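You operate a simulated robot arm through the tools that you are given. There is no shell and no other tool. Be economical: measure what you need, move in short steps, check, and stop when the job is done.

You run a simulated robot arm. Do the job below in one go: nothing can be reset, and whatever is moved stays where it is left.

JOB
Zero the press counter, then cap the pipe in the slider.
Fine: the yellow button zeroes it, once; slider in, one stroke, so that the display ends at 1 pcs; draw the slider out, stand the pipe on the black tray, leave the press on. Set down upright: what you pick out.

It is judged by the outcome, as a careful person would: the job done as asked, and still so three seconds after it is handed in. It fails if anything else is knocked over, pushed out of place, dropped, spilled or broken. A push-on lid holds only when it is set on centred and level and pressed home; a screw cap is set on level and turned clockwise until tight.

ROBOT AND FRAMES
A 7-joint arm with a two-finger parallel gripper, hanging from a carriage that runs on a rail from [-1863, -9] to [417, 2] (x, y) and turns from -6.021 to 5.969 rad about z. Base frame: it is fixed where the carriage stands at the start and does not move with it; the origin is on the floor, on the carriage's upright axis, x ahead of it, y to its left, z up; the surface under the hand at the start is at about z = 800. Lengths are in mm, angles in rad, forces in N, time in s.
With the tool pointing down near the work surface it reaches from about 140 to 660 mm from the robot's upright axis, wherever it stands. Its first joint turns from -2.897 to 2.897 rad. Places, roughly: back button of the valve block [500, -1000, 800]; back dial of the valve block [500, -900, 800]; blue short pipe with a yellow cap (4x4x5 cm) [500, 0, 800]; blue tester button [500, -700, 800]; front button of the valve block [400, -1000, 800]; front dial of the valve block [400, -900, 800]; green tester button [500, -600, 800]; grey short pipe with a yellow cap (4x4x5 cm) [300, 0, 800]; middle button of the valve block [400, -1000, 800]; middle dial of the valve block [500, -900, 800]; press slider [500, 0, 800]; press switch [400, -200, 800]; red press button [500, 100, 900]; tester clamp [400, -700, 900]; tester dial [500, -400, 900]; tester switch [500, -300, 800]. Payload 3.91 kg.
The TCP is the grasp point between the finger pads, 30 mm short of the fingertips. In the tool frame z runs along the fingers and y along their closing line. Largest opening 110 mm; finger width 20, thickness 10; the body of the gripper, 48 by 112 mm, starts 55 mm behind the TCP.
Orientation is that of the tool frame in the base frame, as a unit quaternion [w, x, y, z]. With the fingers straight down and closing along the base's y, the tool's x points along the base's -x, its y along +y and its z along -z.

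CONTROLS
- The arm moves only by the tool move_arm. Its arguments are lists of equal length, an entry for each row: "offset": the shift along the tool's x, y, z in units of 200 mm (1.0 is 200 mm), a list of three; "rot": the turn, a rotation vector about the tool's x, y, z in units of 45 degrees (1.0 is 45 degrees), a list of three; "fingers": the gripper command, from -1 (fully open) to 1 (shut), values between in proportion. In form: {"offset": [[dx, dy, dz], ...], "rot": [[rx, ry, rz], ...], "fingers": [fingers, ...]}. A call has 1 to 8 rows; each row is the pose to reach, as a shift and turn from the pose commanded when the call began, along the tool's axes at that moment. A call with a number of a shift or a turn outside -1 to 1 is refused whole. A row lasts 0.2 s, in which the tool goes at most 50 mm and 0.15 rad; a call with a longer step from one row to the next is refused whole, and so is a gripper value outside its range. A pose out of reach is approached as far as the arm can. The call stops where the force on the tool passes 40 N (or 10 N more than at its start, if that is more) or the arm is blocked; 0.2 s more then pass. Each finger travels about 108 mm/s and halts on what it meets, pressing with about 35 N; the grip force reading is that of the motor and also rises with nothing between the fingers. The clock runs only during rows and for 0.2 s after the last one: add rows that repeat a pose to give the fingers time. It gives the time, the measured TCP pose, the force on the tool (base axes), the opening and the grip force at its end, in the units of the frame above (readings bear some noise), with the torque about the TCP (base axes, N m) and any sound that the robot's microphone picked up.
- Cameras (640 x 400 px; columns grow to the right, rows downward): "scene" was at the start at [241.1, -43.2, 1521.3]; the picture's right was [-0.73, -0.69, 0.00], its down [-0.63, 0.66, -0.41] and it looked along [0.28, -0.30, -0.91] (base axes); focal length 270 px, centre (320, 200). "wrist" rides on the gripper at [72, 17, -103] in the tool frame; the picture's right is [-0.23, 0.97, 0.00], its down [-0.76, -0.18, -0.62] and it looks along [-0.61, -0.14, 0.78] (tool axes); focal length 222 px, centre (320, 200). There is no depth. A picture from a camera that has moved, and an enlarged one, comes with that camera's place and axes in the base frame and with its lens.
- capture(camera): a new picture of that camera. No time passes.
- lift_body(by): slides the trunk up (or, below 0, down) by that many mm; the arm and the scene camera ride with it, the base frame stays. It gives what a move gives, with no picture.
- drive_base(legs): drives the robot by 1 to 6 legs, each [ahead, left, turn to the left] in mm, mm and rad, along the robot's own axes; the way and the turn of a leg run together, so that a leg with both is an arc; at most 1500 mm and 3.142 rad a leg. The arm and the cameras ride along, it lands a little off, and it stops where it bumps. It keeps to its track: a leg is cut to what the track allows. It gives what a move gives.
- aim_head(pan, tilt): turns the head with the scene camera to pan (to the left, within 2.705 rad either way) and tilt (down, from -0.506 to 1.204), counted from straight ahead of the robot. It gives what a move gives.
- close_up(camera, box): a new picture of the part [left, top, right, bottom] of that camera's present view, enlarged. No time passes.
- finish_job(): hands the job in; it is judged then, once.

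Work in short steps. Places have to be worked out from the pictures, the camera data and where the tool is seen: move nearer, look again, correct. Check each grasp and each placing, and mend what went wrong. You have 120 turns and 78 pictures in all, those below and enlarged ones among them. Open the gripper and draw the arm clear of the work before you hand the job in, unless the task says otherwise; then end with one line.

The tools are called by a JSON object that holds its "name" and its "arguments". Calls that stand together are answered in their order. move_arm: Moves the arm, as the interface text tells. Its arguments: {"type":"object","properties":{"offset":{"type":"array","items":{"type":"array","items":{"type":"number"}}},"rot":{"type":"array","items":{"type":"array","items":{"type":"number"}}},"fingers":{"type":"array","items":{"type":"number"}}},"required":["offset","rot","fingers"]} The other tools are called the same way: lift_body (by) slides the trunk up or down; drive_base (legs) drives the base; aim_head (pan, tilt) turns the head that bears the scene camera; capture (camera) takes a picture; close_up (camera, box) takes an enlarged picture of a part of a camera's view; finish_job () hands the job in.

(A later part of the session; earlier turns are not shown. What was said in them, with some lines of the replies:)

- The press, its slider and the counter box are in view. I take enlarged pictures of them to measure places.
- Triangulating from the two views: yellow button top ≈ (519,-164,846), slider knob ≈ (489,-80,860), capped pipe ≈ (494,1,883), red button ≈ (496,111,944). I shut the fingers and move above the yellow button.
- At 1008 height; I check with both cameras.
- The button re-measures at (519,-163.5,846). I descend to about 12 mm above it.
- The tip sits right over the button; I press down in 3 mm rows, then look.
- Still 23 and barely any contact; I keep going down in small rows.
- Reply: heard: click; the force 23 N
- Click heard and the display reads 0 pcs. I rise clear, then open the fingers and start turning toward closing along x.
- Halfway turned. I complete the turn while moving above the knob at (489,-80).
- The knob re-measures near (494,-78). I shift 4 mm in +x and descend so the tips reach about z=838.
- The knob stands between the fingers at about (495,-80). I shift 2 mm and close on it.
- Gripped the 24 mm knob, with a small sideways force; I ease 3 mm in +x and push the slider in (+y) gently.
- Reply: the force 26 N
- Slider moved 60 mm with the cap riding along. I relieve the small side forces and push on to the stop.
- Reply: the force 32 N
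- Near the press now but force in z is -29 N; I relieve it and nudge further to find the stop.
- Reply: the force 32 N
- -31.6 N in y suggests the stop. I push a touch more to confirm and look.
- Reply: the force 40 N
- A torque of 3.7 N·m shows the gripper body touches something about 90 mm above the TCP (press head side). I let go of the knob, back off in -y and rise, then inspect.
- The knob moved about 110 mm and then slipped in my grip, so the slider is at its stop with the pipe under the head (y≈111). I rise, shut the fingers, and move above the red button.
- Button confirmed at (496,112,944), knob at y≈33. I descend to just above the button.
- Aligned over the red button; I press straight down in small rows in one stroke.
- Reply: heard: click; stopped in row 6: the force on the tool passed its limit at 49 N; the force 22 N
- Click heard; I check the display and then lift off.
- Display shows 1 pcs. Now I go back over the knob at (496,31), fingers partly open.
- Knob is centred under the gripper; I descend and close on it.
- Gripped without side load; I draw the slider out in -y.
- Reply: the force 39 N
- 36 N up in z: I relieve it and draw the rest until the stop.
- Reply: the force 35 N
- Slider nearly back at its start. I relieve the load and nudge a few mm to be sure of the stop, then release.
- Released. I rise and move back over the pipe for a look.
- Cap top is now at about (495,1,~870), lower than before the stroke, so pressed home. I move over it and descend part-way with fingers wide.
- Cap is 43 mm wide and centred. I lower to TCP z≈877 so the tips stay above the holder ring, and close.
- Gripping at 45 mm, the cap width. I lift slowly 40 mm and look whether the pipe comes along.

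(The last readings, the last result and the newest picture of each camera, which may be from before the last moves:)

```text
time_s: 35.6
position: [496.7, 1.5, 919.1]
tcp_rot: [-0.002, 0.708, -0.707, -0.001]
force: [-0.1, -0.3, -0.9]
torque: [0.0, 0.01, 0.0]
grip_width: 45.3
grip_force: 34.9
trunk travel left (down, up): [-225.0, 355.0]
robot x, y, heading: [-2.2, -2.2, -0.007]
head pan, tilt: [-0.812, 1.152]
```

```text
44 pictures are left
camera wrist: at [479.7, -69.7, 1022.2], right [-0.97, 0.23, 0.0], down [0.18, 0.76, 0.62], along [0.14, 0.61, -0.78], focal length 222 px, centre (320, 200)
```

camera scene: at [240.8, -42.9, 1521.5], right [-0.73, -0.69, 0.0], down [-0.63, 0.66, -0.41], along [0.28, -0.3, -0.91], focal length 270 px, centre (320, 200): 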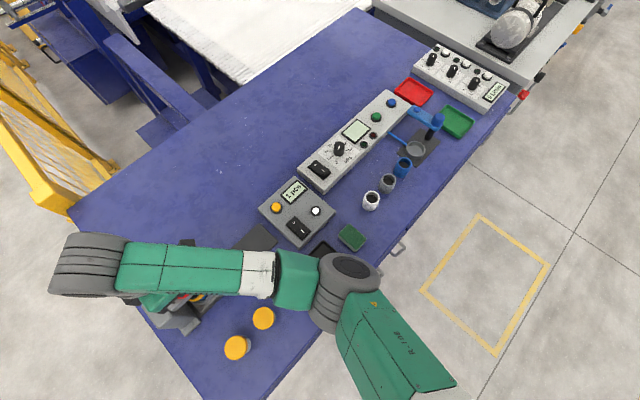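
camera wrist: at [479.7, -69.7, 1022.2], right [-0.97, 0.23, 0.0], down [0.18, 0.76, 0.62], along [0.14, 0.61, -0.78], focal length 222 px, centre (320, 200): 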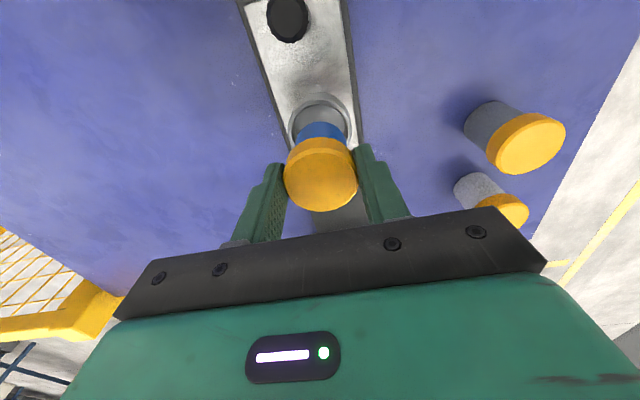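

The blue pipe came up with its cap. Tray centre measures ≈(321,-143); I lift and carry the pipe above it.

{"name": "move_arm", "arguments": {"offset": [[0, 0, -0.2], [0.09, 0.11, -0.3], [0.23, 0.28, -0.3], [0.37, 0.45, -0.3], [0.51, 0.62, -0.3], [0.64, 0.78, -0.3], [0.72, 0.88, -0.3], [0.72, 0.88, -0.3]], "rot": [[0, 0, 0], [0, 0, 0], [0, 0, 0], [0, 0, 0], [0, 0, 0], [0, 0, 0], [0, 0, 0], [0, 0, 0]], "fingers": [0.6, 0.6, 0.6, 0.6, 0.6, 0.6, 0.6, 0.6]}}

{"name": "capture", "arguments": {"camera": "wrist"}}

{"name": "capture", "arguments": {"camera": "scene"}}

```text
time_s: 37.4
position: [320.3, -142.6, 979.0]
tcp_rot: [-0.001, 0.708, -0.706, 0.0]
force: [0.0, -0.3, -0.8]
torque: [-0.02, -0.01, 0.0]
grip_width: 45.4
grip_force: 35.1
trunk travel left (down, up): [-225.0, 355.0]
robot x, y, heading: [2.9, -0.8, -0.001]
head pan, tilt: [-0.812, 1.152]
```

```text
43 pictures are left
camera wrist: at [304.2, -212.8, 1081.9], right [-0.97, 0.23, 0.0], down [0.18, 0.76, 0.62], along [0.14, 0.61, -0.78], focal length 222 px, centre (320, 200)
```

wrist: 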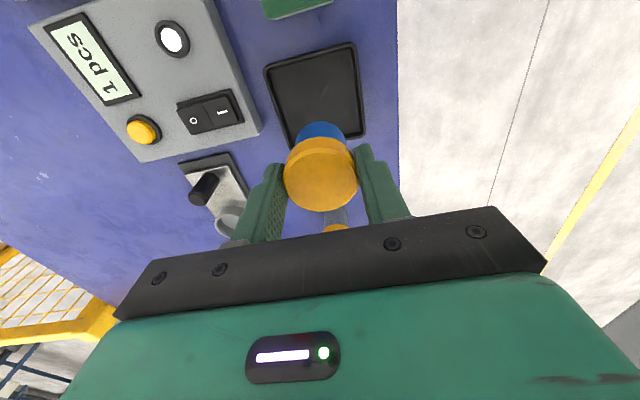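

```text
42 pictures are left
camera scene: at [240.8, -43.2, 1521.3], right [-0.73, -0.69, 0.0], down [-0.63, 0.66, -0.41], along [0.28, -0.3, -0.91], focal length 270 px, centre (320, 200)
```

scene: 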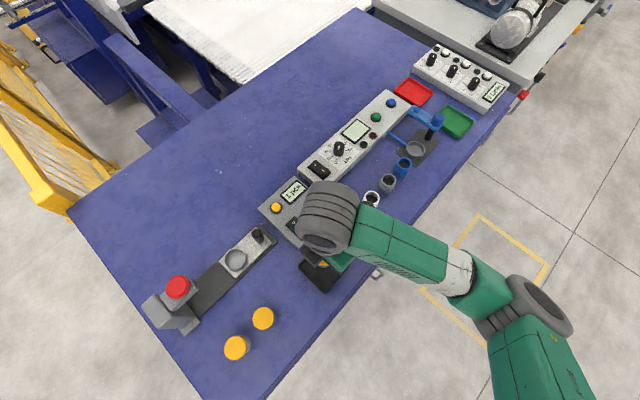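

Tray centre confirmed at (320.6,-143.8). I lower to about 20 mm above the expected contact.

{"name": "move_arm", "arguments": {"offset": [[0, 0, 0.15], [0.003, 0, 0.3], [0.004, 0, 0.4], [0.004, 0, 0.46], [0.004, 0, 0.46]], "rot": [[0, 0, 0], [0, 0, 0], [0, 0, 0], [0, 0, 0], [0, 0, 0]], "fingers": [0.6, 0.6, 0.6, 0.6, 0.6]}}

{"name": "capture", "arguments": {"camera": "wrist"}}

```text
time_s: 38.6
position: [320.1, -143.6, 888.0]
tcp_rot: [-0.001, 0.707, -0.707, 0.0]
force: [0.3, -0.3, -0.7]
torque: [-0.02, -0.01, -0.04]
grip_width: 45.1
grip_force: 34.9
trunk travel left (down, up): [-225.0, 355.0]
robot x, y, heading: [0.7, -4.5, -0.005]
head pan, tilt: [-0.812, 1.152]
```

```text
41 pictures are left
camera wrist: at [303.9, -214.3, 990.2], right [-0.97, 0.23, 0.0], down [0.18, 0.76, 0.62], along [0.14, 0.61, -0.78], focal length 222 px, centre (320, 200)
```

wrist: 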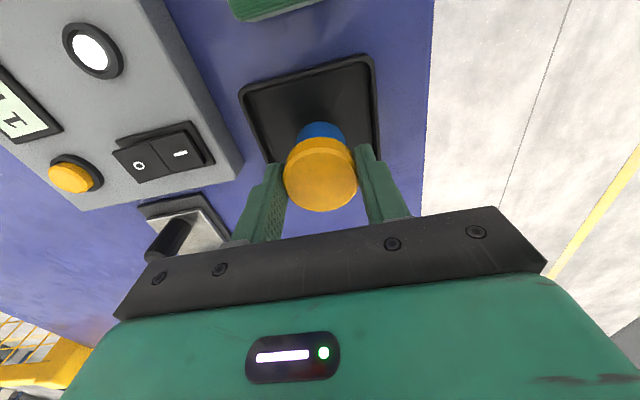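

Pipe is well over the tray; I lower in 3 mm rows until contact.

{"name": "move_arm", "arguments": {"offset": [[0, 0, 0.03], [0, 0, 0.06], [0, 0, 0.08], [0, 0, 0.095], [0, 0, 0.11]], "rot": [[0, 0, 0], [0, 0, 0], [0, 0, 0], [0, 0, 0], [0, 0, 0]], "fingers": [0.6, 0.6, 0.6, 0.6, 0.6]}}

```text
time_s: 39.8
position: [320.7, -144.1, 865.1]
tcp_rot: [-0.002, 0.708, -0.706, 0.0]
force: [-4.4, 1.1, 24.6]
torque: [0.16, 0.19, -0.01]
grip_width: 45.3
grip_force: 35.2
trunk travel left (down, up): [-225.0, 355.0]
robot x, y, heading: [-1.0, 1.0, 0.005]
head pan, tilt: [-0.812, 1.152]
```

Contact at 25 N: the pipe stands on the tray. I ease up about 1 mm, open gently, then look.

{"name": "move_arm", "arguments": {"offset": [[0, 0, -0.005], [0, 0, -0.005], [0, 0, -0.005], [0, 0, -0.005]], "rot": [[0, 0, 0], [0, 0, 0], [0, 0, 0], [0, 0, 0]], "fingers": [0.6, 0.1, -0.15, -0.15]}}

{"name": "capture", "arguments": {"camera": "wrist"}}

```text
time_s: 40.8
position: [320.5, -144.0, 865.3]
tcp_rot: [-0.002, 0.707, -0.707, 0.0]
force: [0.0, -0.3, -0.4]
torque: [-0.01, 0.01, 0.0]
grip_width: 63.4
grip_force: 0.0
trunk travel left (down, up): [-225.0, 355.0]
robot x, y, heading: [-1.1, 1.9, -0.005]
head pan, tilt: [-0.812, 1.152]
```

```text
40 pictures are left
camera wrist: at [303.6, -214.9, 968.1], right [-0.97, 0.23, 0.0], down [0.18, 0.76, 0.62], along [0.14, 0.61, -0.78], focal length 222 px, centre (320, 200)
```

wrist: 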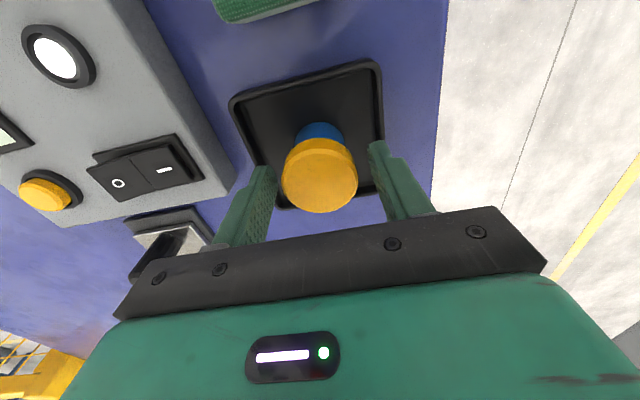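

Released and standing. I rise straight up and away in -y, then check the whole scene.

{"name": "move_arm", "arguments": {"offset": [[0, 0, -0.1], [0, 0, -0.3], [0, 0, -0.5], [0, 0, -0.7], [0, 0, -0.9], [0.25, 0, -0.9], [0.45, 0, -0.9], [0.65, 0, -0.9]], "rot": [[0, 0, 0], [0, 0, 0], [0, 0, 0], [0, 0, 0], [0, 0, 0], [0, 0, 0], [0, 0, 0], [0, 0, 0]], "fingers": [-0.15, -0.15, -0.15, -0.15, -0.15, -0.15, -0.15, -0.15]}}

{"name": "close_up", "arguments": {"camera": "scene", "box": [130, 170, 370, 370]}}

{"name": "capture", "arguments": {"camera": "wrist"}}

```text
time_s: 42.6
position: [318.6, -270.8, 1046.7]
tcp_rot: [-0.001, 0.708, -0.707, 0.0]
force: [0.8, 0.4, -0.8]
torque: [0.03, 0.04, 0.03]
grip_width: 63.4
grip_force: 0.0
trunk travel left (down, up): [-225.0, 355.0]
robot x, y, heading: [-4.2, 2.3, 0.005]
head pan, tilt: [-0.812, 1.152]
```

```text
2.00 times, centred on (250, 270) of scene
camera zoom: at [240.8, -43.1, 1521.3], right [-0.73, -0.69, 0.0], down [-0.63, 0.66, -0.41], along [0.28, -0.3, -0.91], focal length 540 px, centre (460, 60)
```

zoom: 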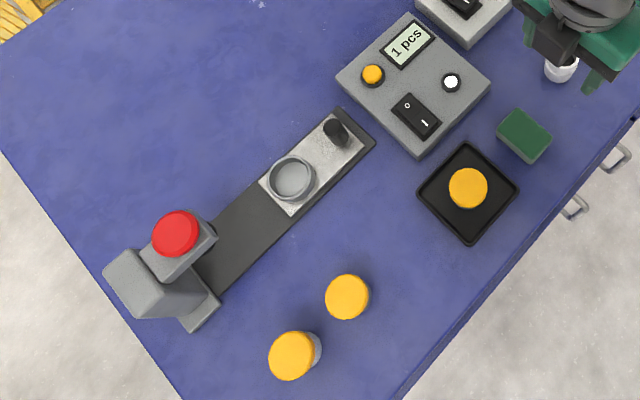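

```text
38 pictures are left
camera wrist: at [302.2, -343.0, 1148.7], right [-0.97, 0.23, 0.0], down [0.18, 0.76, 0.62], along [0.14, 0.61, -0.78], focal length 222 px, centre (320, 200)
```

wrist: 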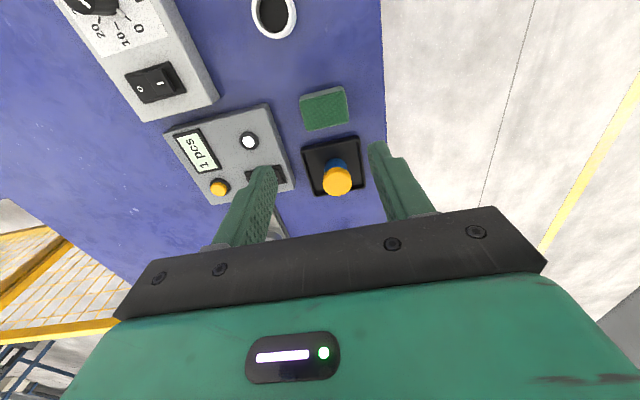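

The pipe stands upright on the tray with its cap on. The slider is back at its start, the display shows 1 pcs and the lamp is lit. The gripper is open and clear, so I hand in.

{"name": "finish_job", "arguments": {}}

```text
The job is handed in.
```

The counter was zeroed once, the pipe was capped with one stroke (display at 1 pcs), the slider is drawn out, the pipe stands upright on the black tray, and the press is still on.
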